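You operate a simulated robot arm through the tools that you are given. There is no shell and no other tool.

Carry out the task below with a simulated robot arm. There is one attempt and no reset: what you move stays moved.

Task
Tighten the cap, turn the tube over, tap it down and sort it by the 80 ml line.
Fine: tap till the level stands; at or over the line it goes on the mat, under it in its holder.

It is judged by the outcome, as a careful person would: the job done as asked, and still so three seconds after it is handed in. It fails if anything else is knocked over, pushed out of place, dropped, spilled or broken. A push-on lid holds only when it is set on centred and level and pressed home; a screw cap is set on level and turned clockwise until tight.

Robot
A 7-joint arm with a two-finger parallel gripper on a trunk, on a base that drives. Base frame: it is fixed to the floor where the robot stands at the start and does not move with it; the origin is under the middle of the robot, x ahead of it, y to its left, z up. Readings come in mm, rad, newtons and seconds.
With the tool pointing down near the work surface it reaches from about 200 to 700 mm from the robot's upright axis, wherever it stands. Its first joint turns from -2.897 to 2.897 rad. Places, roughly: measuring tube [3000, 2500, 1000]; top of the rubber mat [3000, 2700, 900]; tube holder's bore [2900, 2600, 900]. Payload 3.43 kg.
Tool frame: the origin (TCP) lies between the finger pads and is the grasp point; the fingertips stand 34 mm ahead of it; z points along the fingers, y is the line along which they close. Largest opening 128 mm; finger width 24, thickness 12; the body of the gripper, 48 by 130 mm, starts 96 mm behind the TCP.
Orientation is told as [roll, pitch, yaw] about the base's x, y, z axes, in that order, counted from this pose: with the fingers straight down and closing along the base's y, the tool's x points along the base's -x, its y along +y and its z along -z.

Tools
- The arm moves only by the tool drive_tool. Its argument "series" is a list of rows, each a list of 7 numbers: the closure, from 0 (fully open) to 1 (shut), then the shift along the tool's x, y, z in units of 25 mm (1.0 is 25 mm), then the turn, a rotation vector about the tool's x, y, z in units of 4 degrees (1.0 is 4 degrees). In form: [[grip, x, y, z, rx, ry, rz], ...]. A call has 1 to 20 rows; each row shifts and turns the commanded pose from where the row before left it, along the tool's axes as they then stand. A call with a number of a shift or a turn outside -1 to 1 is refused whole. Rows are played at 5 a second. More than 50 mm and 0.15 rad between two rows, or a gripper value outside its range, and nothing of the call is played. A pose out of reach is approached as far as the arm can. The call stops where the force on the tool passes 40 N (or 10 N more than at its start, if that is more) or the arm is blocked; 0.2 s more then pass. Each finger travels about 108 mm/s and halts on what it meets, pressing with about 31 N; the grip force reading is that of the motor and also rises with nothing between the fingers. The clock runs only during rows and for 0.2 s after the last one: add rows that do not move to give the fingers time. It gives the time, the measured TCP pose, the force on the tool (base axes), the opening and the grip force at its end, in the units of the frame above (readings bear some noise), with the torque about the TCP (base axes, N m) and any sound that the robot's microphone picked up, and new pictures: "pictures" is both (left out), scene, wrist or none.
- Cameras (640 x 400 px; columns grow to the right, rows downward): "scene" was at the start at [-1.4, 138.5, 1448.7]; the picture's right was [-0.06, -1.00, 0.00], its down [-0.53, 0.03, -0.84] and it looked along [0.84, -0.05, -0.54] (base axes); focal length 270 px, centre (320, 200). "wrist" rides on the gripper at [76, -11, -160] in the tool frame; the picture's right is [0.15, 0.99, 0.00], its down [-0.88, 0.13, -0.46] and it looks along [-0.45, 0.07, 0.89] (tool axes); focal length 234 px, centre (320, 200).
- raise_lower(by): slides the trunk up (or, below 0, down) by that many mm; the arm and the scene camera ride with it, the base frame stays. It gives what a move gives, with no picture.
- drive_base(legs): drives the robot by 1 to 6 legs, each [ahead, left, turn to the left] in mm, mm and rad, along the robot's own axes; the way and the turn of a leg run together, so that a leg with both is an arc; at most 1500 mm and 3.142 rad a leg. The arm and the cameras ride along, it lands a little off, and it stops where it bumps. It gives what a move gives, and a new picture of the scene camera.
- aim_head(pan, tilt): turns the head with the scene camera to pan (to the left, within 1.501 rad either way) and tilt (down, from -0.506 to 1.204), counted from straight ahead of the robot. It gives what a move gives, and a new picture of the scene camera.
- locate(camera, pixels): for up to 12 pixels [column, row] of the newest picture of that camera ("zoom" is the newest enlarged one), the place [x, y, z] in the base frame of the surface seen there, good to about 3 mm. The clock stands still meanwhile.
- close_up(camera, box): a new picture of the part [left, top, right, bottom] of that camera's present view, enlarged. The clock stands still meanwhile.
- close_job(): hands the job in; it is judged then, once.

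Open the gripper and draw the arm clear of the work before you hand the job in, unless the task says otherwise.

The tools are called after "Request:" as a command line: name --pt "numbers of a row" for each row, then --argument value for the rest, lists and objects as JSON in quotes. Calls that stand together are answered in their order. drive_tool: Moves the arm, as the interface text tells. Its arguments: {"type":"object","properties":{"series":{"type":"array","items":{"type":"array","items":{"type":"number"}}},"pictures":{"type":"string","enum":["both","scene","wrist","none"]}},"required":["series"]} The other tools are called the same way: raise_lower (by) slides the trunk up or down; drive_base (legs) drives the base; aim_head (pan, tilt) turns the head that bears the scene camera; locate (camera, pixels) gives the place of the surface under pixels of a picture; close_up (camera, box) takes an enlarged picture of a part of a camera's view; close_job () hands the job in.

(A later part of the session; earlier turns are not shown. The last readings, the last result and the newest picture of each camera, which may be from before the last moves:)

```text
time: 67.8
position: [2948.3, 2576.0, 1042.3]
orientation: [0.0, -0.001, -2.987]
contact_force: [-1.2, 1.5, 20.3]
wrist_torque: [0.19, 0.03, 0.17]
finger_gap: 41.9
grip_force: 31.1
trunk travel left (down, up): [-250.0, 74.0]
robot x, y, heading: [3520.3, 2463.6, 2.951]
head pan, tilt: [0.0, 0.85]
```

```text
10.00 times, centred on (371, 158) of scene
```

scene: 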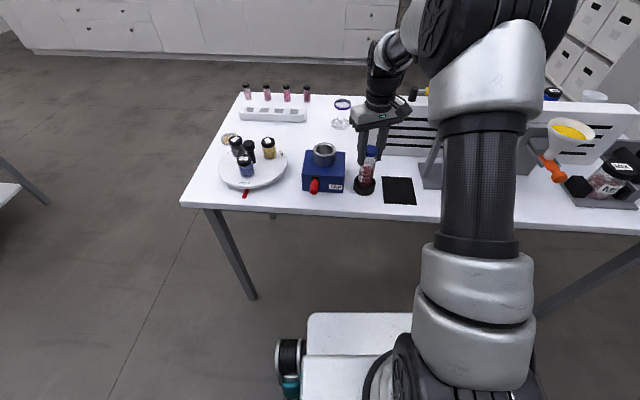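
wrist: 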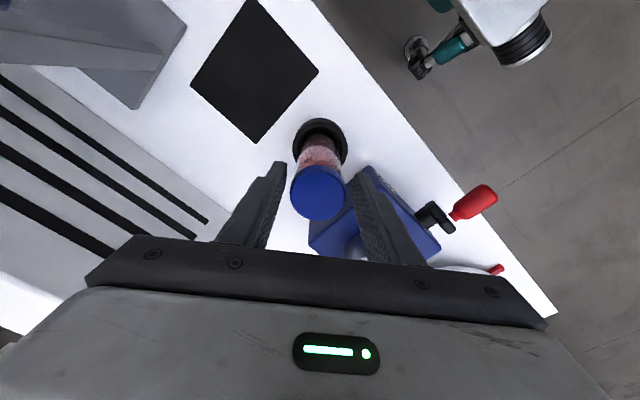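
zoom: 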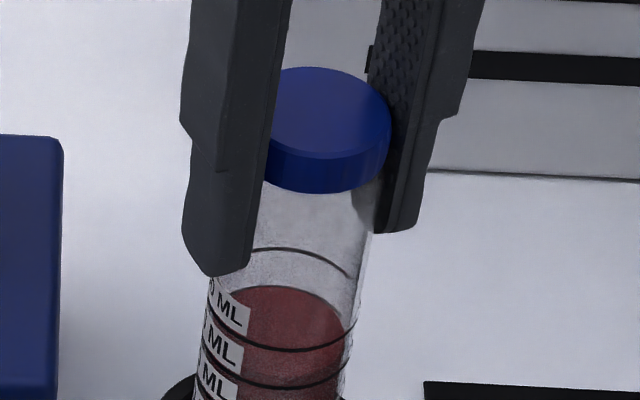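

Torque is about 0.17 with the fingers also sliding down the cap, so it isn't clear whether the cap turns. I regrip higher with lighter axial load and turn further, watching labels and torque.

Request:
drive_tool --pt "0.55 0 0 0 0 0 0" --pt "0.55 0 0 0 0 0 0" --pt "0.55 0 0 -0.2 0 0 -1" --pt "0.55 0 0 -0.2 0 0 -1" --pt "0.55 0 0 0 0 0 -1" --pt "0.55 0 0 0 0 0 -1" --pt "0.55 0 0 0 0 0 -1" --pt "0.55 0 0 0 0 0 -1" --pt "0.55 0 0 0 0 0 -1" --pt "0.55 0 0 0 0 0 -1" --pt "0.55 0 0 0 0 0 -1" --pt "0.55 0 0 0 0 0 -1" --pt "0.55 0 0 0 0 0 -1" --pt "0.55 0 0 0 0 0 -1" --pt "0.75 0 0 0 0 0 0" --pt "0.95 0 0 0 0 0 0" --pt "0.95 0 0 0 0 0 0" --pictures "none"

Request:
drive_tool --pt "0.95 0 0 0.05 0 0 0" --pt "0.95 0 0 0.0 0 0 0" --pictures "none"

Request:
close_up --camera "scene" --box '[353, 138, 389, 178]'

Request:
drive_tool --pt "0.95 0 0 0 0 0 0.5" --pt "0.95 0 0 0 0 0 0.5" --pictures "none"

Request:
drive_tool --pt "0.95 0 0 0 0 0 0.5" --pt "0.95 0 0 0 0 0 0.5" --pictures "none"

Request:
close_up --camera "scene" --box '[353, 138, 389, 178]'

```text
time: 71.4
position: [2948.2, 2574.3, 1053.9]
orientation: [0.001, 0.0, -2.147]
contact_force: [-0.4, 1.3, 0.2]
wrist_torque: [0.19, 0.08, 0.05]
finger_gap: 41.6
grip_force: 31.3
trunk travel left (down, up): [-250.0, 74.0]
robot x, y, heading: [3526.6, 2460.6, 2.95]
head pan, tilt: [0.0, 0.85]
```

```text
time: 72.0
position: [2946.0, 2574.4, 1053.6]
orientation: [-0.001, -0.003, -2.148]
contact_force: [0.1, 1.6, 9.2]
wrist_torque: [0.2, -0.16, 0.04]
finger_gap: 41.4
grip_force: 30.9
trunk travel left (down, up): [-250.0, 74.0]
robot x, y, heading: [3527.0, 2463.7, 2.951]
head pan, tilt: [0.0, 0.85]
```

```text
10.00 times, centred on (371, 158) of scene
```

zoom: 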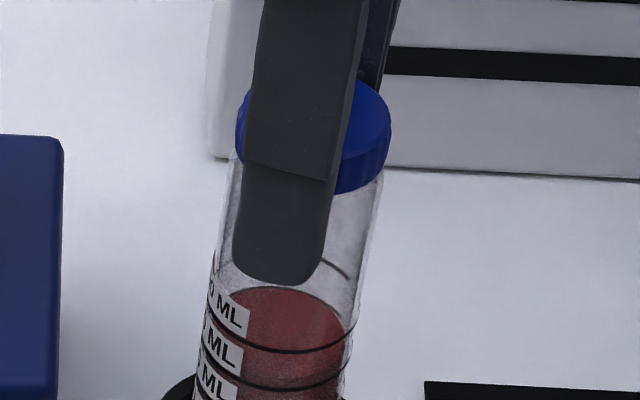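

```text
time: 72.6
position: [2947.8, 2575.7, 1054.2]
orientation: [-0.001, -0.002, -2.22]
contact_force: [0.1, 3.9, 12.8]
wrist_torque: [0.51, -0.23, 0.16]
finger_gap: 41.5
grip_force: 30.8
trunk travel left (down, up): [-250.0, 74.0]
robot x, y, heading: [3521.4, 2460.6, 2.947]
head pan, tilt: [0.0, 0.85]
```

```text
time: 73.2
position: [2947.3, 2575.7, 1052.9]
orientation: [0.0, 0.0, -2.29]
contact_force: [2.7, 5.3, 14.8]
wrist_torque: [0.52, -0.38, 0.16]
finger_gap: 41.5
grip_force: 31.0
trunk travel left (down, up): [-250.0, 74.0]
robot x, y, heading: [3523.0, 2464.2, 2.948]
head pan, tilt: [0.0, 0.85]
```

```text
10.00 times, centred on (371, 158) of scene
```

zoom: 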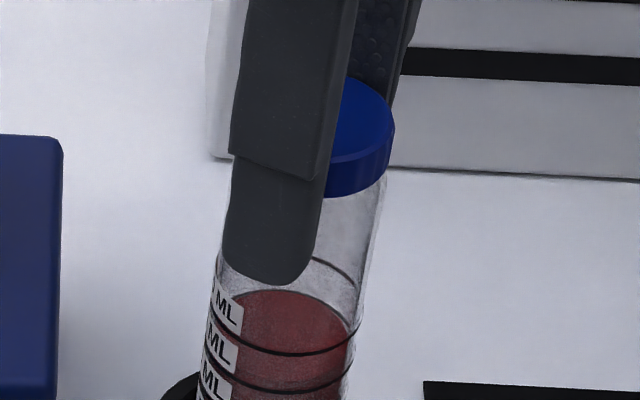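

With light load the axial force holds (no sliding), torque 0.16, and the labels turned about 5° of 8°. I continue 20° with slightly more load and compare.

Request:
drive_tool --pt "0.95 0 0 0.02 0 0 1" --pt "0.95 0 0 0 0 0 1" --pt "0.95 0 0 0 0 0 1" --pt "0.95 0 0 0 0 0 1" --pt "0.95 0 0 0 0 0 1" --pictures "none"

Request:
close_up --camera "scene" --box '[353, 138, 389, 178]'

Request:
drive_tool --pt "0.95 0 0 0 0 0 1" --pt "0.95 0 0 0 0 0 1" --pt "0.95 0 0 0 0 0 1" --pt "0.95 0 0 0 0 0 1" --pt "0.95 0 0 0 0 0 1" --pictures "none"

Request:
close_up --camera "scene" --box '[353, 138, 389, 178]'

```text
time: 74.4
position: [2946.8, 2572.2, 1050.6]
orientation: [0.003, -0.002, -2.637]
contact_force: [-1.6, -4.6, 7.3]
wrist_torque: [-0.48, 0.36, 0.21]
finger_gap: 41.6
grip_force: 31.0
trunk travel left (down, up): [-250.0, 74.0]
robot x, y, heading: [3520.3, 2461.3, 2.95]
head pan, tilt: [0.0, 0.85]
```

```text
10.00 times, centred on (371, 158) of scene
```

zoom: 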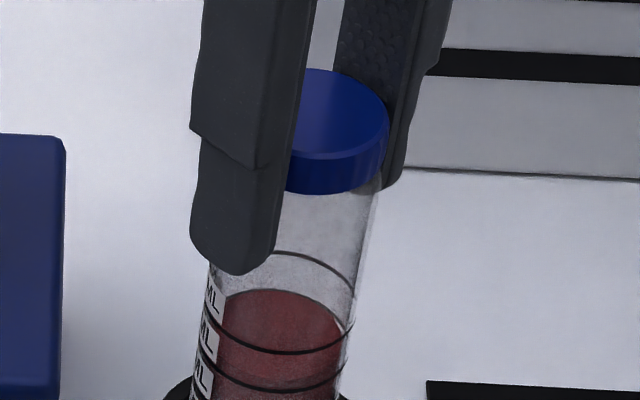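

```text
time: 75.6
position: [2947.4, 2574.2, 1051.4]
orientation: [0.0, 0.003, -2.987]
contact_force: [-0.1, -1.3, -0.4]
wrist_torque: [-0.09, 0.09, 0.08]
finger_gap: 41.5
grip_force: 30.8
trunk travel left (down, up): [-250.0, 74.0]
robot x, y, heading: [3528.3, 2465.1, 2.949]
head pan, tilt: [0.0, 0.85]
```

```text
10.00 times, centred on (371, 158) of scene
```

zoom: 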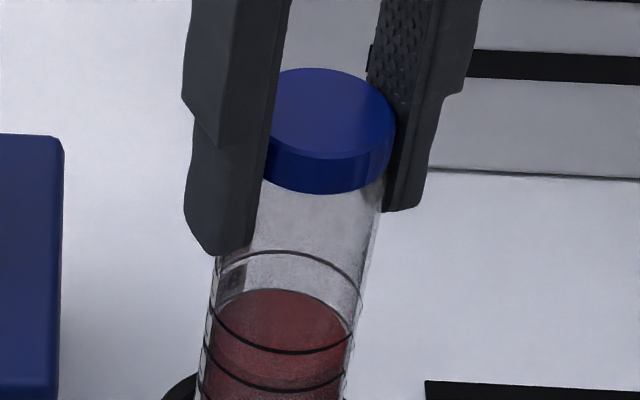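

Without load the tube just turns along, so it needs wedging in the bore. I lean the top a few mm sideways (away from the TAP) and read the force, keeping an eye on the holder.

Request:
drive_tool --pt "0.95 0 -0.08 0.03 0 0 0" --pt "0.95 0 -0.08 0.03 0 0 0" --pt "0.95 0 0 0 0 0 0" --pictures "none"

Request:
close_up --camera "scene" --box '[325, 130, 409, 205]'

```text
time: 76.4
position: [2947.2, 2576.8, 1049.7]
orientation: [0.002, -0.003, -2.986]
contact_force: [2.0, -6.6, 6.8]
wrist_torque: [-0.88, -0.25, -0.03]
finger_gap: 42.0
grip_force: 31.0
trunk travel left (down, up): [-250.0, 74.0]
robot x, y, heading: [3524.3, 2465.3, 2.946]
head pan, tilt: [0.0, 0.85]
```

```text
5.33 times, centred on (367, 168) of scene
```

zoom: 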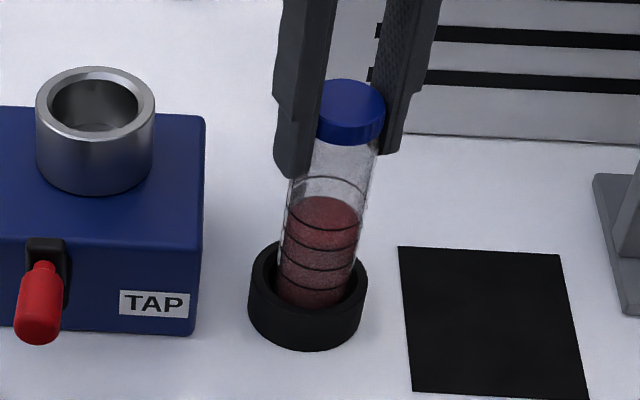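

The holder stays put with 6.6 N sideways. I add 2 mm more and turn clockwise 24°.

Request:
drive_tool --pt "0.95 0 -0.08 0.0 0 0 0" --pt "0.95 0 0 0.0 0 0 0.5" --pt "0.95 0 0 0 0 0 0.5" --pt "0.95 0 0 0 0 0 0.5" --pt "0.95 0 0 0 0 0 0.5" --pictures "wrist"

Request:
close_up --camera "wrist" --box '[240, 100, 400, 220]'

Request:
drive_tool --pt "0.95 0 0 0.0 0 0 1" --pt "0.95 0 0 0 0 0 1" --pt "0.95 0 0 0 0 0 1" --pt "0.95 0 0 0 0 0 1" --pictures "wrist"

Request:
close_up --camera "wrist" --box '[240, 100, 400, 220]'

```text
time: 77.6
position: [2946.4, 2579.1, 1051.4]
orientation: [0.0, -0.002, -3.125]
contact_force: [0.6, -15.9, 12.7]
wrist_torque: [-1.62, 0.06, 0.19]
finger_gap: 42.1
grip_force: 30.9
trunk travel left (down, up): [-250.0, 74.0]
robot x, y, heading: [3525.4, 2465.0, 2.949]
head pan, tilt: [0.0, 0.85]
```

wrist: 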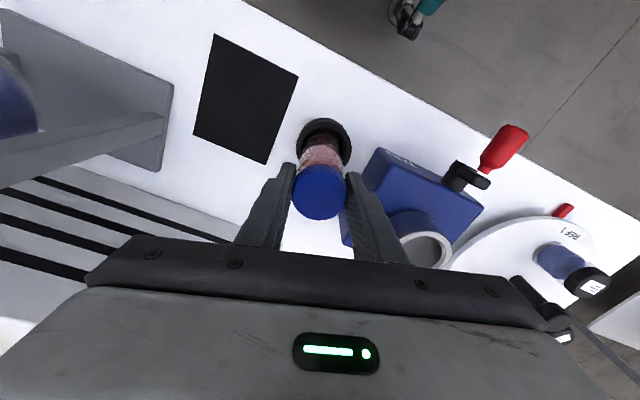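

```text
3.33 times, centred on (320, 160) of wrist
```

zoom: 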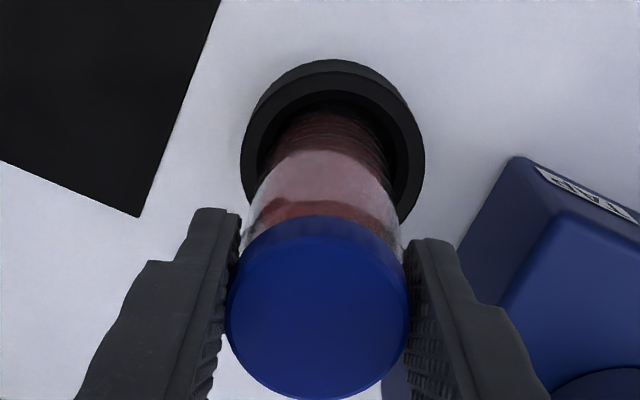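

```text
time: 78.6
position: [2947.5, 2579.4, 1050.1]
orientation: [0.001, 0.002, 2.878]
contact_force: [4.8, -13.6, 10.4]
wrist_torque: [-1.5, -0.36, 0.32]
finger_gap: 42.2
grip_force: 30.7
trunk travel left (down, up): [-250.0, 74.0]
robot x, y, heading: [3524.2, 2462.1, 2.946]
head pan, tilt: [0.0, 0.85]
```

wrist: 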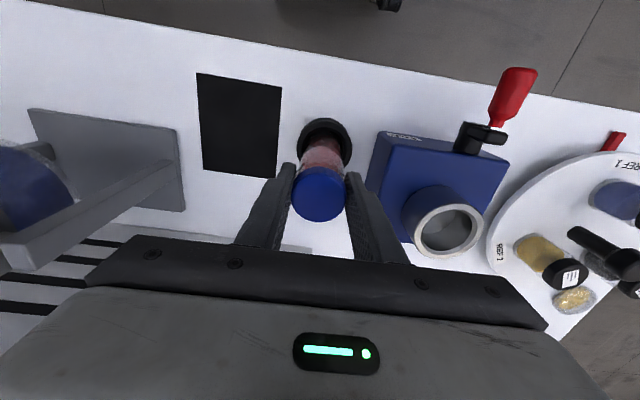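

```text
3.33 times, centred on (320, 160) of wrist
```

zoom: 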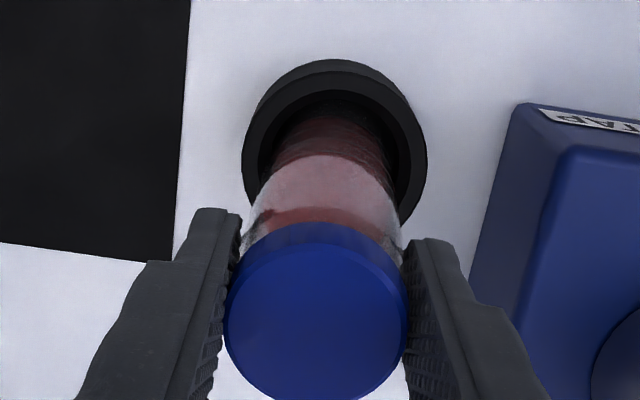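

Torque has risen to 0.32 with the loads holding. I check the scene to see whether the tube is staying still.

Request:
close_up --camera "scene" --box '[325, 130, 409, 205]'

Request:
drive_tool --pt "0.95 0 0 0.0 0 0 1" --pt "0.95 0 0 0 0 0 1" --pt "0.95 0 0 0 0 0 1" --pt "0.95 0 0 0 0 0 1" --pt "0.95 0 0 0 0 0 1" --pictures "both"

Request:
close_up --camera "scene" --box '[325, 130, 409, 205]'

Request:
close_up --camera "wrist" --box '[240, 100, 400, 220]'

```text
5.33 times, centred on (367, 168) of scene
```

zoom: 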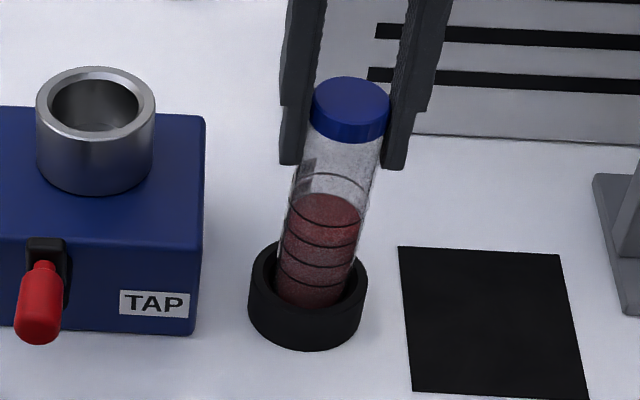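

```text
time: 79.8
position: [2947.8, 2580.4, 1049.8]
orientation: [-0.001, -0.002, 2.53]
contact_force: [-2.2, -10.7, 4.0]
wrist_torque: [-1.17, 0.28, 0.16]
finger_gap: 42.4
grip_force: 30.4
trunk travel left (down, up): [-250.0, 74.0]
robot x, y, heading: [3523.8, 2464.2, 2.95]
head pan, tilt: [0.0, 0.85]
```

scene: 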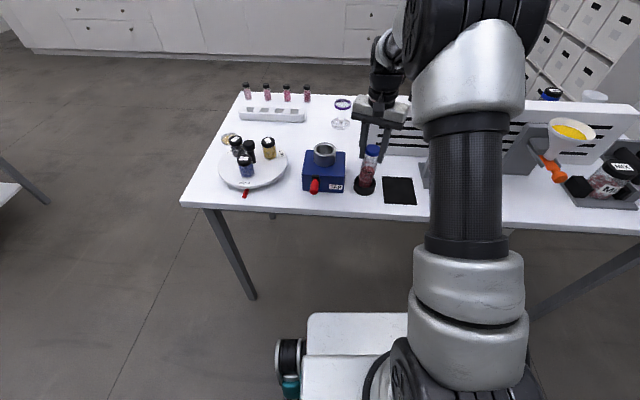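
wrist: 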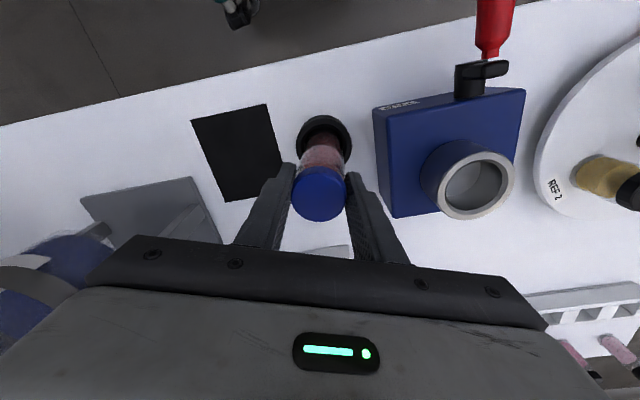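

```text
5.33 times, centred on (367, 168) of scene
```

zoom: 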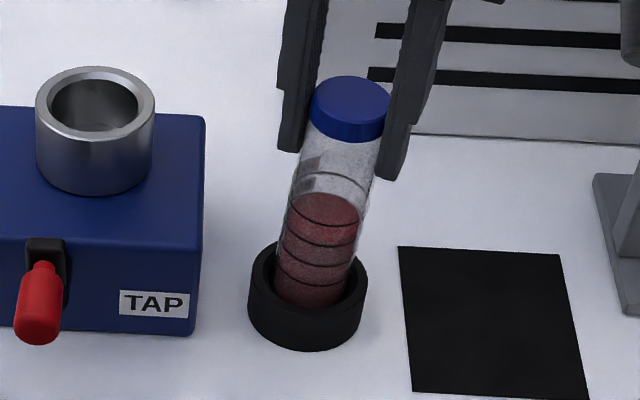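

```text
3.33 times, centred on (320, 160) of wrist
```

zoom: 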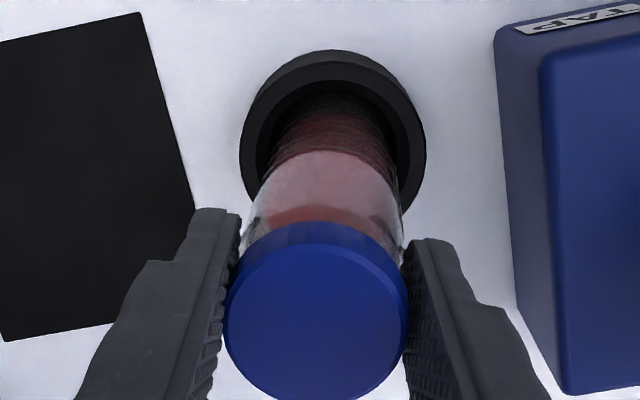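

I need to know whether the cap turns with the fingers. I take a high-zoom view of the cap's facets, turn 4° at a time, and compare.

Request:
close_up --camera "scene" --box '[364, 143, 382, 158]'

Request:
drive_tool --pt "0.95 0 0 0.04 0 0 0.5" --pt "0.95 0 0 0 0 0 0.5" --pictures "none"

Request:
close_up --camera "scene" --box '[364, 143, 382, 158]'

Request:
drive_tool --pt "0.95 0 0 0.0 0 0 0.5" --pt "0.95 0 0 0 0 0 0.5" --pictures "none"

Request:
close_up --camera "scene" --box '[364, 143, 382, 158]'

```text
16.00 times, centred on (373, 150) of scene
```

zoom: 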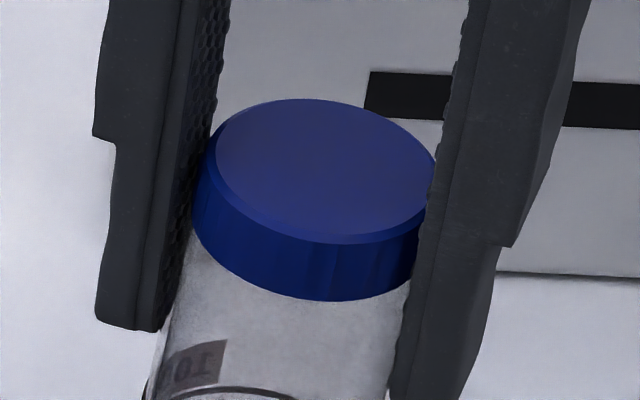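

```text
time: 80.4
position: [2945.5, 2580.6, 1049.1]
orientation: [-0.001, -0.002, 2.461]
contact_force: [-0.5, -11.0, 8.8]
wrist_torque: [-1.24, 0.2, 0.29]
finger_gap: 42.2
grip_force: 31.2
trunk travel left (down, up): [-250.0, 74.0]
robot x, y, heading: [3525.0, 2463.3, 2.949]
head pan, tilt: [0.0, 0.85]
```

```text
16.00 times, centred on (373, 150) of scene
```

zoom: 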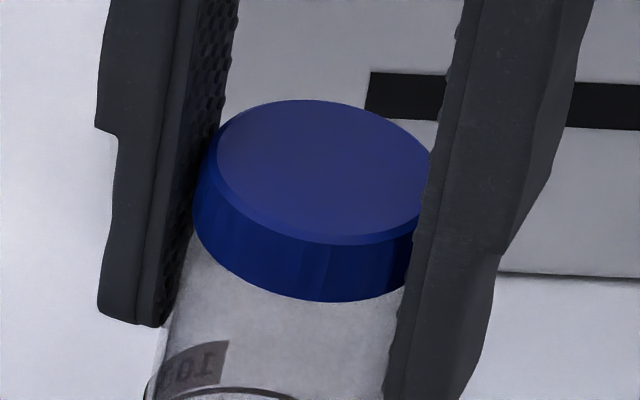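

```text
time: 81.0
position: [2945.7, 2579.9, 1049.7]
orientation: [0.001, -0.002, 2.392]
contact_force: [-1.1, -10.7, 9.1]
wrist_torque: [-1.15, 0.28, 0.31]
finger_gap: 42.4
grip_force: 31.3
trunk travel left (down, up): [-250.0, 74.0]
robot x, y, heading: [3522.7, 2459.8, 2.953]
head pan, tilt: [0.0, 0.85]
```

```text
16.00 times, centred on (373, 150) of scene
```

zoom: 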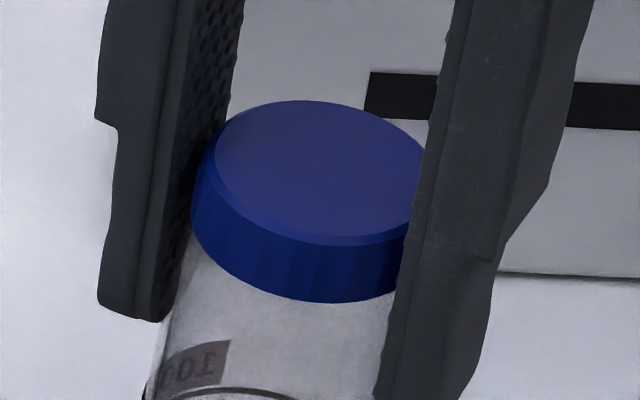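

The "100" label seen through the tube stays put (columns 227→230) while the hand turned 8°, and the cap facets shift left, so the cap seems to turn. I continue clockwise.

Request:
drive_tool --pt "0.95 0 0 0.02 0 0 1" --pt "0.95 0 0 0.0 0 0 1" --pt "0.95 0 0 0.02 0 0 1" --pt "0.95 0 0 0 0 0 1" --pictures "none"

Request:
close_up --camera "scene" --box '[364, 143, 382, 158]'

Request:
drive_tool --pt "0.95 0 0 0.02 0 0 1" --pt "0.95 0 0 0.0 0 0 1" --pt "0.95 0 0 0.02 0 0 1" --pt "0.95 0 0 0 0 0 1" --pictures "none"

Request:
close_up --camera "scene" --box '[364, 143, 382, 158]'

```text
time: 82.0
position: [2945.6, 2581.2, 1048.6]
orientation: [0.003, -0.002, 2.11]
contact_force: [-5.7, -6.2, 10.1]
wrist_torque: [-0.55, 0.75, 0.13]
finger_gap: 42.0
grip_force: 30.8
trunk travel left (down, up): [-250.0, 74.0]
robot x, y, heading: [3524.4, 2459.5, 2.948]
head pan, tilt: [0.0, 0.85]
```

```text
16.00 times, centred on (373, 150) of scene
```

zoom: 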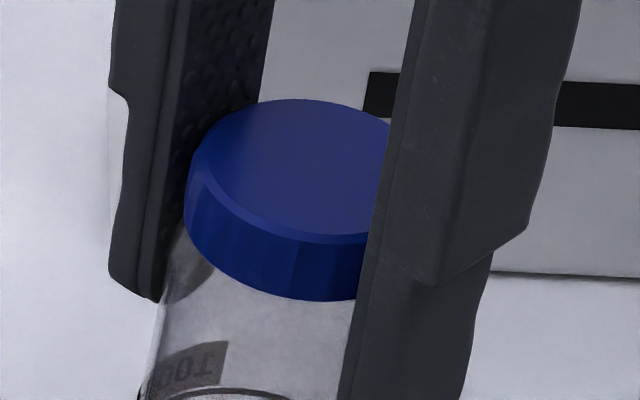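

```text
time: 83.0
position: [2946.2, 2579.6, 1048.3]
orientation: [-0.001, -0.002, 1.831]
contact_force: [-2.9, -6.9, 9.7]
wrist_torque: [-0.64, 0.5, 0.22]
finger_gap: 41.6
grip_force: 31.3
trunk travel left (down, up): [-250.0, 74.0]
robot x, y, heading: [3523.9, 2458.9, 2.947]
head pan, tilt: [0.0, 0.85]
```

```text
16.00 times, centred on (373, 150) of scene
```

zoom: 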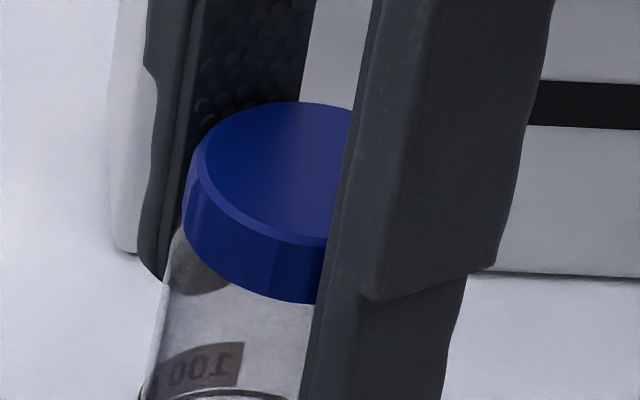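

The tube moved only slightly during 32°. I release, centre the hand, turn it back, and regrip for another turn while watching facets in the wrist view.

Request:
drive_tool --pt "0.55 0 0 0 0 0 0" --pt "0.55 0 0 0 0 0 0" --pt "0.55 0 0 -0.06 0 0 -1" --pt "0.55 0 0 -0.06 0 0 -1" --pt "0.55 0 0 0 0 0 -1" --pt "0.55 0 0 0 0 0 -1" --pt "0.55 0 0 0 0 0 -1" --pt "0.55 0 0 0 0 0 -1" --pt "0.55 0 0 0 0 0 -1" --pt "0.55 0 0 0 0 0 -1" --pt "0.55 0 0 0 0 0 -1" --pt "0.55 0 0 0 0 0 -1" --pt "0.55 0 0 0 0 0 -1" --pt "0.55 0 0 0 0 0 -1" --pt "0.55 0 0 0 0 0 -1" --pt "0.55 0 0 0 0 0 -1" --pt "0.55 0 0 0 0 0 -1" --pt "0.55 0 0 0 0 0 -1" --pt "0.55 0 0 0 0 0 -1" --pt "0.55 0 0 0 0 0 -1" --pictures "none"

Request:
drive_tool --pt "0.55 0 0 0 0 0 -1" --pt "0.55 0 0 0 0 0 -1" --pt "0.55 0 0 0 0 0 -1" --pt "0.55 0 0 0 0 0 -1" --pt "0.55 0 0 0 0 0 -1" --pt "0.55 0 0 0 0 0 -1" --pt "0.55 0 0 0 0 0 -1" --pt "0.55 0 0 0 0 0 0" --pictures "both"

Request:
close_up --camera "wrist" --box '[240, 100, 400, 220]'

Request:
close_up --camera "scene" --box '[325, 130, 409, 205]'

```text
time: 87.2
position: [2946.3, 2581.0, 1048.6]
orientation: [0.001, 0.0, 3.09]
contact_force: [0.0, 0.8, 1.1]
wrist_torque: [-0.02, 0.0, 0.0]
finger_gap: 57.6
grip_force: 0.0
trunk travel left (down, up): [-250.0, 74.0]
robot x, y, heading: [3519.6, 2458.9, 2.948]
head pan, tilt: [0.0, 0.85]
```

```text
time: 89.0
position: [2945.6, 2581.0, 1050.8]
orientation: [0.0, -0.001, -2.706]
contact_force: [0.0, -0.3, 0.8]
wrist_torque: [-0.03, -0.02, 0.0]
finger_gap: 57.6
grip_force: 0.0
trunk travel left (down, up): [-250.0, 74.0]
robot x, y, heading: [3527.8, 2461.0, 2.946]
head pan, tilt: [0.0, 0.85]
```

scene: 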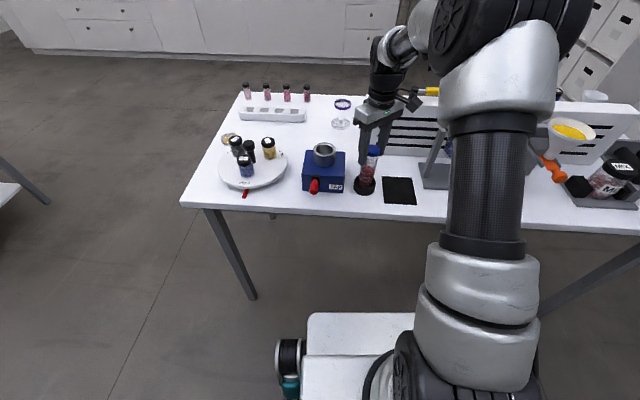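
wrist: 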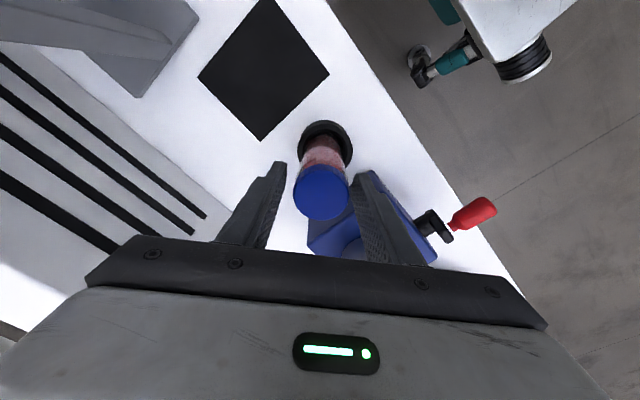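

```text
3.33 times, centred on (320, 160) of wrist
```

zoom: 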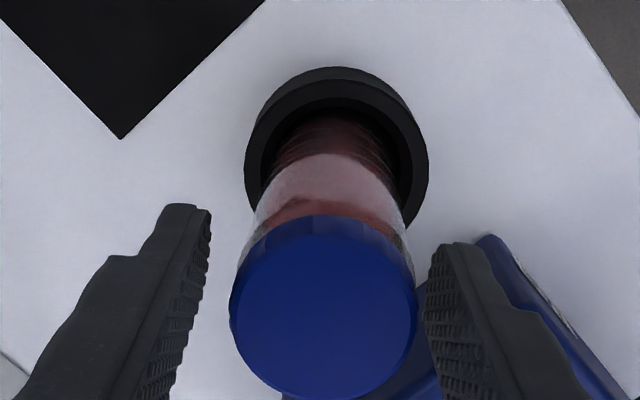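

```text
5.33 times, centred on (367, 168) of scene
```

zoom: 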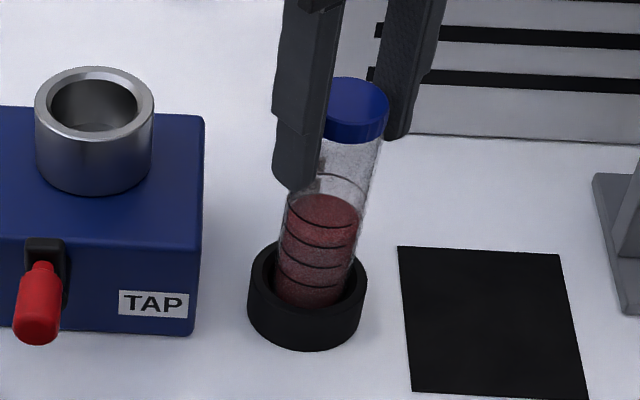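

The cap is between the fingers again, slightly leaned. I grip, wedge sideways and down, and compare wrist close-ups before and after a small turn.

Request:
drive_tool --pt "0.75 0 0 0 0 0 0" --pt "0.95 0 0 0 0 0 0" --pt "0.95 0 -0.08 0.04 0 0 0" --pt "0.95 0 -0.08 0.04 0 0 0" --pt "0.95 0 0 0 0 0 0" --pictures "none"

Request:
close_up --camera "wrist" --box '[292, 160, 348, 195]'

Request:
drive_tool --pt "0.95 0 0 0.0 0 0 0.5" --pt "0.95 0 0 0 0 0 0.5" --pt "0.95 0 0 0 0 0 0.5" --pt "0.95 0 0 0 0 0 0.5" --pictures "none"

Request:
close_up --camera "wrist" --box '[292, 160, 348, 195]'

Request:
drive_tool --pt "0.95 0 0 0.0 0 0 0.5" --pt "0.95 0 0 0 0 0 0.5" --pt "0.95 0 0 0 0 0 0.5" --pt "0.95 0 0 0 0 0 0.5" --pictures "none"

Request:
close_up --camera "wrist" --box '[292, 160, 348, 195]'

```text
time: 90.2
position: [2944.4, 2580.8, 1050.2]
orientation: [0.003, 0.0, -2.702]
contact_force: [11.3, -15.5, 15.4]
wrist_torque: [-1.37, -1.18, 0.08]
finger_gap: 42.7
grip_force: 30.5
trunk travel left (down, up): [-250.0, 74.0]
robot x, y, heading: [3525.3, 2465.6, 2.949]
head pan, tilt: [0.0, 0.85]
```

```text
11.43 times, centred on (320, 178) of wrist
```

zoom: 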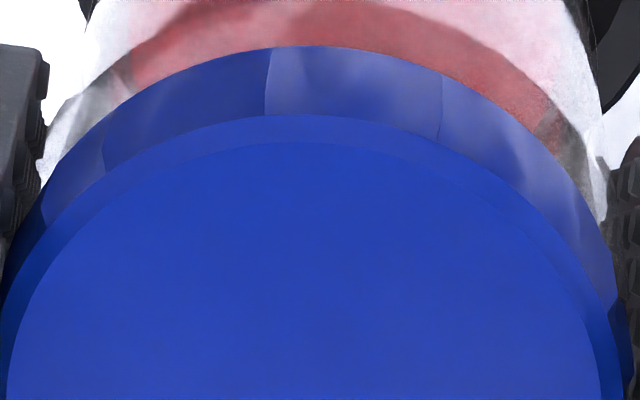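

```text
time: 91.2
position: [2946.0, 2583.4, 1049.5]
orientation: [0.0, -0.002, -2.844]
contact_force: [10.4, -14.0, 17.2]
wrist_torque: [-1.42, -1.12, 0.21]
finger_gap: 42.9
grip_force: 31.1
trunk travel left (down, up): [-250.0, 74.0]
robot x, y, heading: [3525.5, 2466.1, 2.952]
head pan, tilt: [0.0, 0.85]
```

```text
11.43 times, centred on (320, 178) of wrist
```

zoom: 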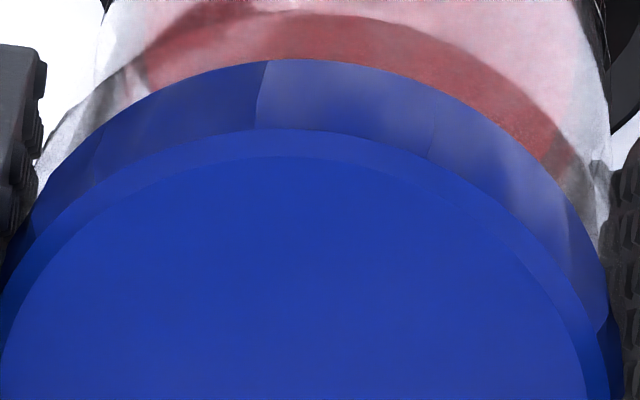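

```text
time: 92.2
position: [2945.6, 2583.0, 1049.2]
orientation: [0.0, -0.001, -2.987]
contact_force: [10.4, -13.6, 14.2]
wrist_torque: [-1.4, -1.02, 0.29]
finger_gap: 43.1
grip_force: 31.1
trunk travel left (down, up): [-250.0, 74.0]
robot x, y, heading: [3526.9, 2463.6, 2.952]
head pan, tilt: [0.0, 0.85]
```

```text
11.43 times, centred on (320, 178) of wrist
```

zoom: 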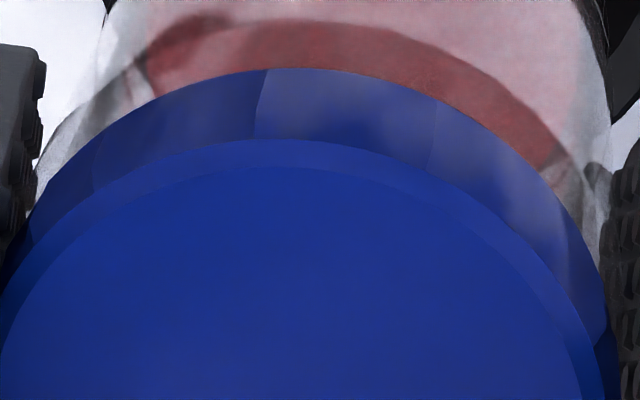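

The cap's facet edge (column 265) stays fixed relative to the fingers, so the cap turns with the hand. I go on turning, checking the tube label and the facets.

Request:
close_up --camera "scene" --box '[355, 138, 391, 173]'

Request:
drive_tool --pt "0.95 0 0 0.02 0 0 0.5" --pt "0.95 0 0 0 0 0 0.5" --pt "0.95 0 0 0 0 0 0.5" --pt "0.95 0 0 0 0 0 0.5" --pt "0.95 0 0 0 0 0 0.5" --pt "0.95 0 0 0 0 0 0.5" --pt "0.95 0 0 0 0 0 0.5" --pt "0.95 0 0 0 0 0 0.5" --pictures "none"

Request:
close_up --camera "wrist" --box '[292, 160, 348, 195]'

Request:
close_up --camera "scene" --box '[355, 138, 391, 173]'

Request:
drive_tool --pt "0.95 0 0 0.02 0 0 0.5" --pt "0.95 0 0 0 0 0 0.5" --pt "0.95 0 0 0 0 0 0.5" --pt "0.95 0 0 0 0 0 0.5" --pt "0.95 0 0 0 0 0 0.5" --pt "0.95 0 0 0 0 0 0.5" --pt "0.95 0 0 0 0 0 0.5" --pt "0.95 0 0 0 0 0 0.5" --pictures "none"

Request:
close_up --camera "wrist" --box '[292, 160, 348, 195]'

Request:
close_up --camera "scene" --box '[355, 138, 391, 173]'

```text
11.43 times, centred on (373, 156) of scene
```

zoom: 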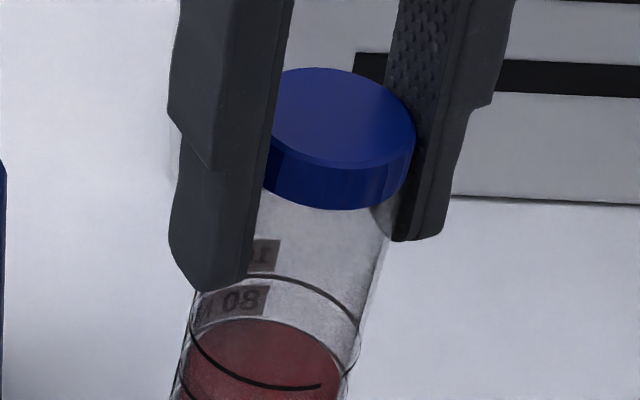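

```text
time: 94.0
position: [2945.5, 2583.4, 1048.7]
orientation: [0.0, -0.002, 3.017]
contact_force: [6.6, -10.0, 13.0]
wrist_torque: [-1.19, -0.78, 0.16]
finger_gap: 43.6
grip_force: 30.8
trunk travel left (down, up): [-250.0, 74.0]
robot x, y, heading: [3521.7, 2465.2, 2.948]
head pan, tilt: [0.0, 0.85]
```

```text
11.43 times, centred on (320, 178) of wrist
```

zoom: 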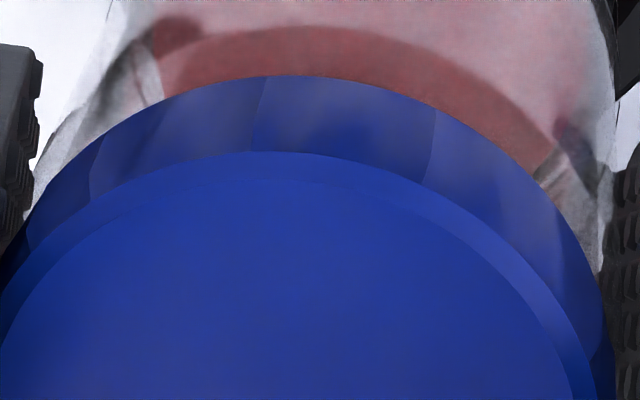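

```text
11.43 times, centred on (373, 156) of scene
```

zoom: 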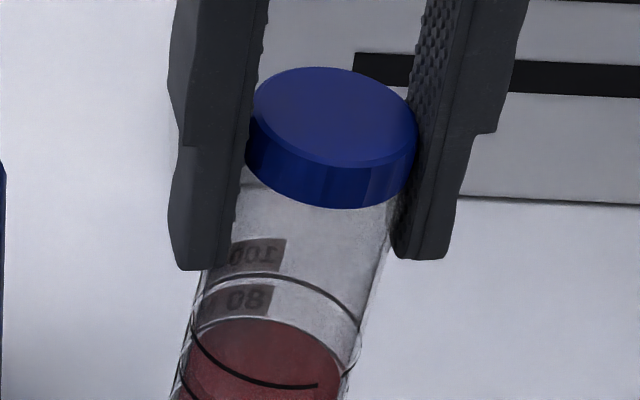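

```text
time: 95.8
position: [2945.0, 2583.7, 1048.4]
orientation: [0.001, -0.002, 2.737]
contact_force: [1.1, -9.1, 17.1]
wrist_torque: [-1.0, -0.05, 0.26]
finger_gap: 43.9
grip_force: 31.0
trunk travel left (down, up): [-250.0, 74.0]
robot x, y, heading: [3522.7, 2464.1, 2.954]
head pan, tilt: [0.0, 0.85]
```

```text
11.43 times, centred on (320, 178) of wrist
```

zoom: 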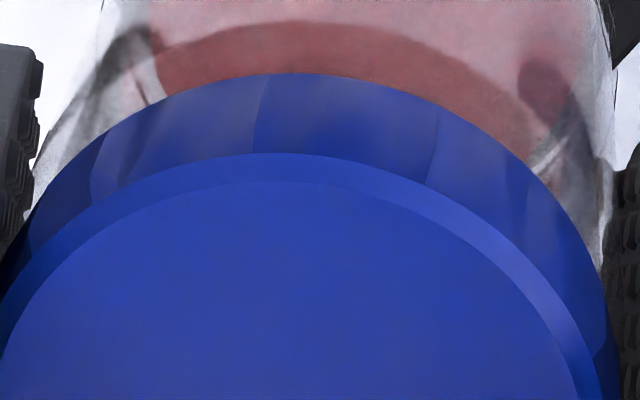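

```text
11.43 times, centred on (373, 156) of scene
```

zoom: 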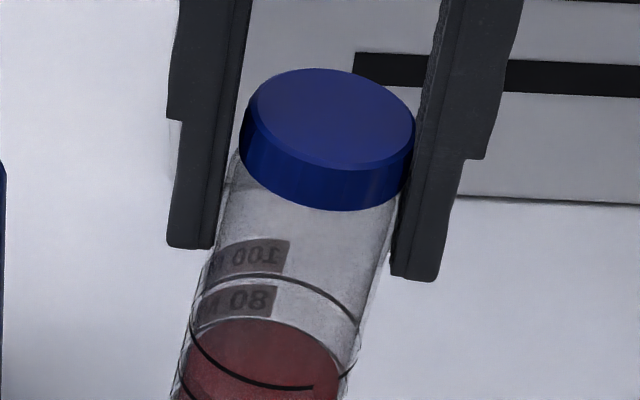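

The cap turns with the hand, the tube nearly stays (label edge 287→291). I keep turning clockwise, watching for the torque to rise.

Request:
drive_tool --pt "0.95 0 0 0.02 0 0 1" --pt "0.95 0 0 0 0 0 1" --pt "0.95 0 0 0 0 0 1" --pt "0.95 0 0 0 0 0 1" --pt "0.95 0 0 0 0 0 1" --pt "0.95 0 0 0 0 0 1" --pictures "none"

Request:
close_up --camera "wrist" --box '[292, 160, 348, 195]'

Request:
close_up --camera "scene" --box '[355, 138, 391, 173]'

Request:
drive_tool --pt "0.95 0 0 0.02 0 0 1" --pt "0.95 0 0 0 0 0 1" --pt "0.95 0 0 0 0 0 1" --pt "0.95 0 0 0 0 0 1" --pt "0.95 0 0 0 0 0 1" --pt "0.95 0 0 0 0 0 1" --pictures "none"

Request:
close_up --camera "wrist" --box '[292, 160, 348, 195]'

Request:
close_up --camera "scene" --box '[355, 138, 391, 173]'

```text
time: 97.2
position: [2945.0, 2579.7, 1046.8]
orientation: [0.0, 0.002, 2.319]
contact_force: [-0.1, -13.1, 4.7]
wrist_torque: [-1.45, 0.13, 0.3]
finger_gap: 42.3
grip_force: 30.6
trunk travel left (down, up): [-250.0, 74.0]
robot x, y, heading: [3525.3, 2461.0, 2.952]
head pan, tilt: [0.0, 0.85]
```

```text
11.43 times, centred on (320, 178) of wrist
```

zoom: 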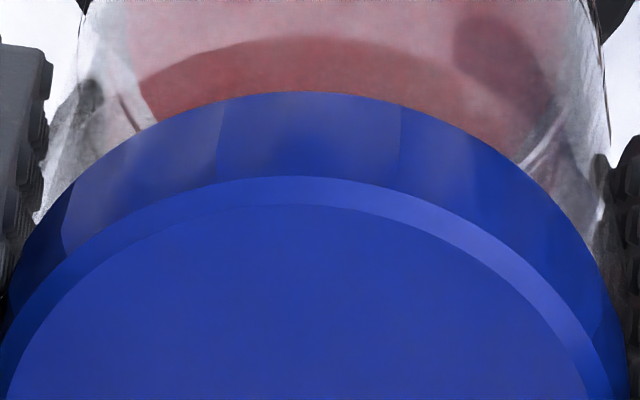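

```text
11.43 times, centred on (373, 156) of scene
```

zoom: 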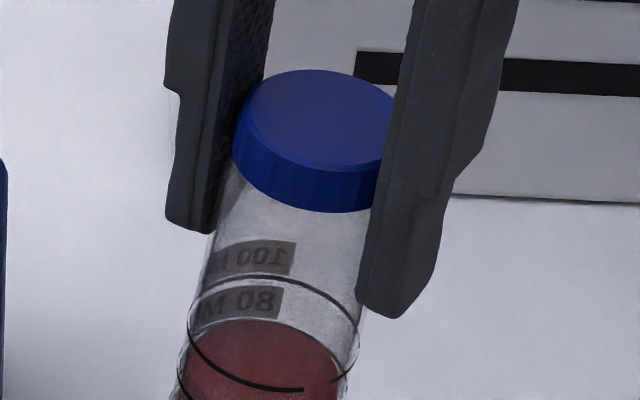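

```text
time: 98.6
position: [2944.7, 2584.3, 1047.4]
orientation: [0.001, 0.0, 1.899]
contact_force: [-0.4, -7.8, 1.6]
wrist_torque: [-0.78, -0.04, 0.18]
finger_gap: 41.3
grip_force: 31.1
trunk travel left (down, up): [-250.0, 74.0]
robot x, y, heading: [3524.3, 2460.4, 2.949]
head pan, tilt: [0.0, 0.85]
```

```text
11.43 times, centred on (320, 178) of wrist
```

zoom: 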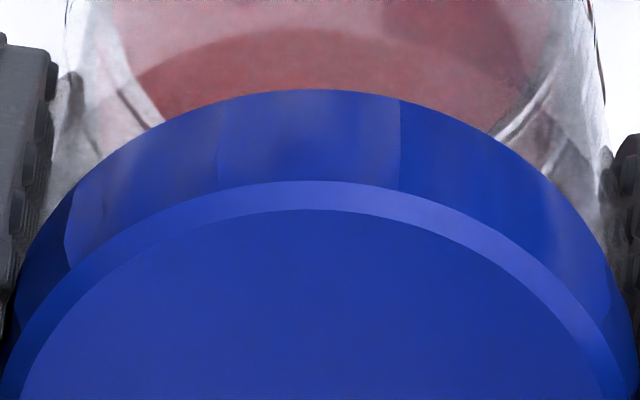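

```text
11.43 times, centred on (373, 156) of scene
```

zoom: 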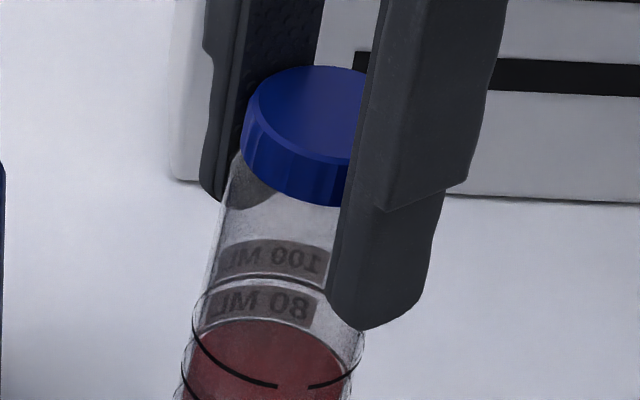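

When the load fades the tube follows, so I need a stronger wedge. I release, turn back about 110°, and regrip for another cycle.

Request:
drive_tool --pt "0.55 0 0 0 0 0 0" --pt "0.55 0 0 0 0 0 0" --pt "0.55 0 0 -0.06 0 0 -1" --pt "0.55 0 0 -0.06 0 0 -1" --pt "0.55 0 0 -0.06 0 0 -1" --pt "0.55 0 0 0 0 0 -1" --pt "0.55 0 0 0 0 0 -1" --pt "0.55 0 0 0 0 0 -1" --pt "0.55 0 0 0 0 0 -1" --pt "0.55 0 0 0 0 0 -1" --pt "0.55 0 0 0 0 0 -1" --pt "0.55 0 0 0 0 0 -1" --pt "0.55 0 0 0 0 0 -1" --pt "0.55 0 0 0 0 0 -1" --pt "0.55 0 0 0 0 0 -1" --pt "0.55 0 0 0 0 0 -1" --pt "0.55 0 0 0 0 0 -1" --pt "0.55 0 0 0 0 0 -1" --pt "0.55 0 0 0 0 0 -1" --pt "0.55 0 0 0 0 0 -1" --pictures "none"

Request:
drive_tool --pt "0.55 0 0 0 0 0 -1" --pt "0.55 0 0 0 0 0 -1" --pt "0.55 0 0 0 0 0 -1" --pt "0.55 0 0 0 0 0 -1" --pt "0.55 0 0 0 0 0 -1" --pt "0.55 0 0 0 0 0 -1" --pt "0.55 0 0 0 0 0 -1" --pt "0.55 0 0 0 0 0 -1" --pt "0.55 0 0 0 0 0 0" --pictures "wrist"

Request:
drive_tool --pt "0.75 0 0 0 0 0 0" --pt "0.95 0 0 0 0 0 0" --pt "0.95 0 0 0 0 0 0" --pictures "none"

```text
time: 102.8
position: [2944.5, 2584.4, 1050.6]
orientation: [-0.001, 0.001, -3.122]
contact_force: [0.1, 0.0, 0.1]
wrist_torque: [0.02, 0.02, 0.01]
finger_gap: 57.4
grip_force: 0.1
trunk travel left (down, up): [-250.0, 74.0]
robot x, y, heading: [3523.6, 2463.8, 2.952]
head pan, tilt: [0.0, 0.85]
```

```text
time: 104.8
position: [2945.0, 2585.3, 1051.9]
orientation: [-0.001, 0.001, -2.564]
contact_force: [-0.2, -0.6, -0.4]
wrist_torque: [0.01, 0.02, 0.0]
finger_gap: 57.9
grip_force: 0.0
trunk travel left (down, up): [-250.0, 74.0]
robot x, y, heading: [3523.6, 2461.3, 2.948]
head pan, tilt: [0.0, 0.85]
```

wrist: 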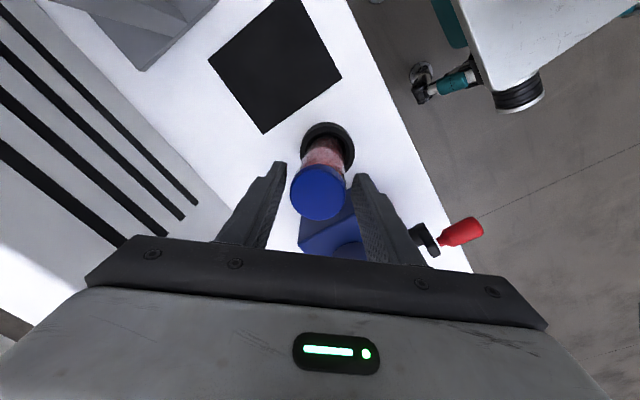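

```text
time: 105.6
position: [2945.9, 2582.5, 1050.6]
orientation: [0.002, 0.001, -2.566]
contact_force: [3.1, -3.1, 0.6]
wrist_torque: [-0.47, -0.49, 0.03]
finger_gap: 42.8
grip_force: 31.1
trunk travel left (down, up): [-250.0, 74.0]
robot x, y, heading: [3523.8, 2461.0, 2.946]
head pan, tilt: [0.0, 0.85]
```

Gripped. I wedge with more sideways and downward load, then turn 32° while topping up the press.

Request:
drive_tool --pt "0.95 0 -0.08 0.05 0 0 0" --pt "0.95 0 -0.08 0.05 0 0 0" --pt "0.95 0 0 0 0 0 0" --pictures "none"

Request:
close_up --camera "wrist" --box '[292, 160, 348, 195]'

Request:
close_up --camera "scene" --box '[355, 138, 391, 173]'

Request:
drive_tool --pt "0.95 0 0 0.02 0 0 0.5" --pt "0.95 0 0 0 0 0 0.5" --pt "0.95 0 0 0.02 0 0 0.5" --pt "0.95 0 0 0 0 0 0.5" --pt "0.95 0 0 0.02 0 0 0.5" --pt "0.95 0 0 0 0 0 0.5" --pt "0.95 0 0 0.02 0 0 0.5" --pt "0.95 0 0 0 0 0 0.5" --pictures "none"

Request:
close_up --camera "wrist" --box '[292, 160, 348, 195]'

Request:
close_up --camera "scene" --box '[355, 138, 391, 173]'

```text
time: 106.4
position: [2943.9, 2584.5, 1050.5]
orientation: [0.0, -0.003, -2.565]
contact_force: [14.5, -14.9, 19.8]
wrist_torque: [-1.35, -1.39, 0.14]
finger_gap: 43.9
grip_force: 30.9
trunk travel left (down, up): [-250.0, 74.0]
robot x, y, heading: [3525.2, 2463.7, 2.949]
head pan, tilt: [0.0, 0.85]
```

```text
11.43 times, centred on (320, 178) of wrist
```

zoom: 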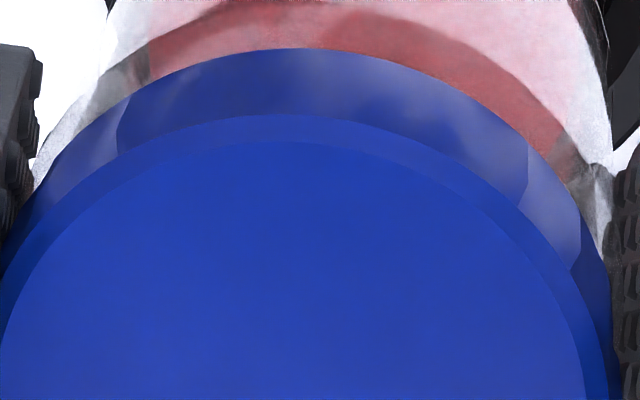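

```text
11.43 times, centred on (373, 156) of scene
```

zoom: 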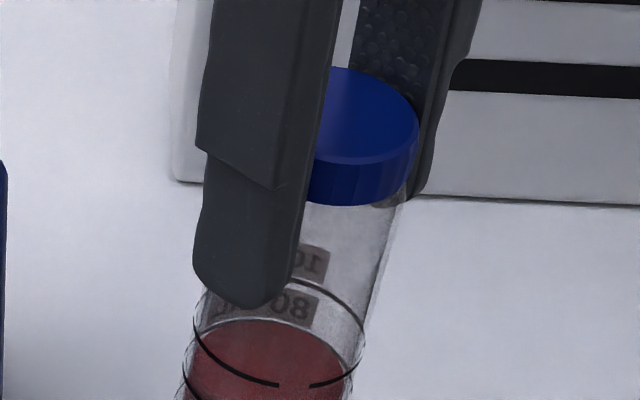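

```text
time: 108.2
position: [2945.0, 2585.7, 1048.9]
orientation: [0.001, -0.001, -2.844]
contact_force: [11.9, -14.1, 24.1]
wrist_torque: [-1.46, -1.13, 0.37]
finger_gap: 44.0
grip_force: 31.5
trunk travel left (down, up): [-250.0, 74.0]
robot x, y, heading: [3525.9, 2461.2, 2.949]
head pan, tilt: [0.0, 0.85]
```

```text
11.43 times, centred on (320, 178) of wrist
```

zoom: 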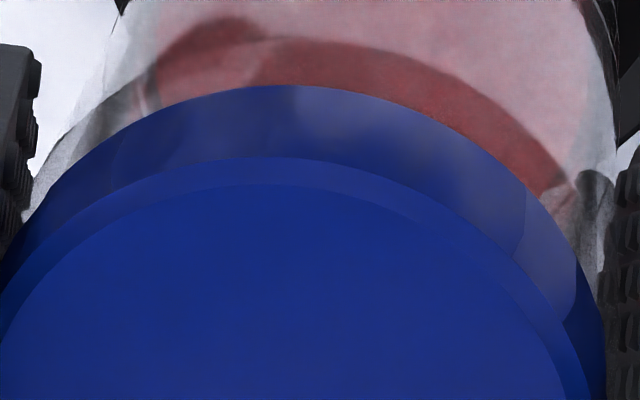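

```text
11.43 times, centred on (373, 156) of scene
```

zoom: 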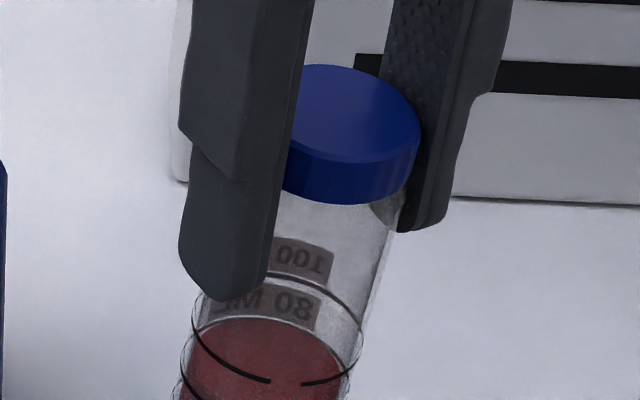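

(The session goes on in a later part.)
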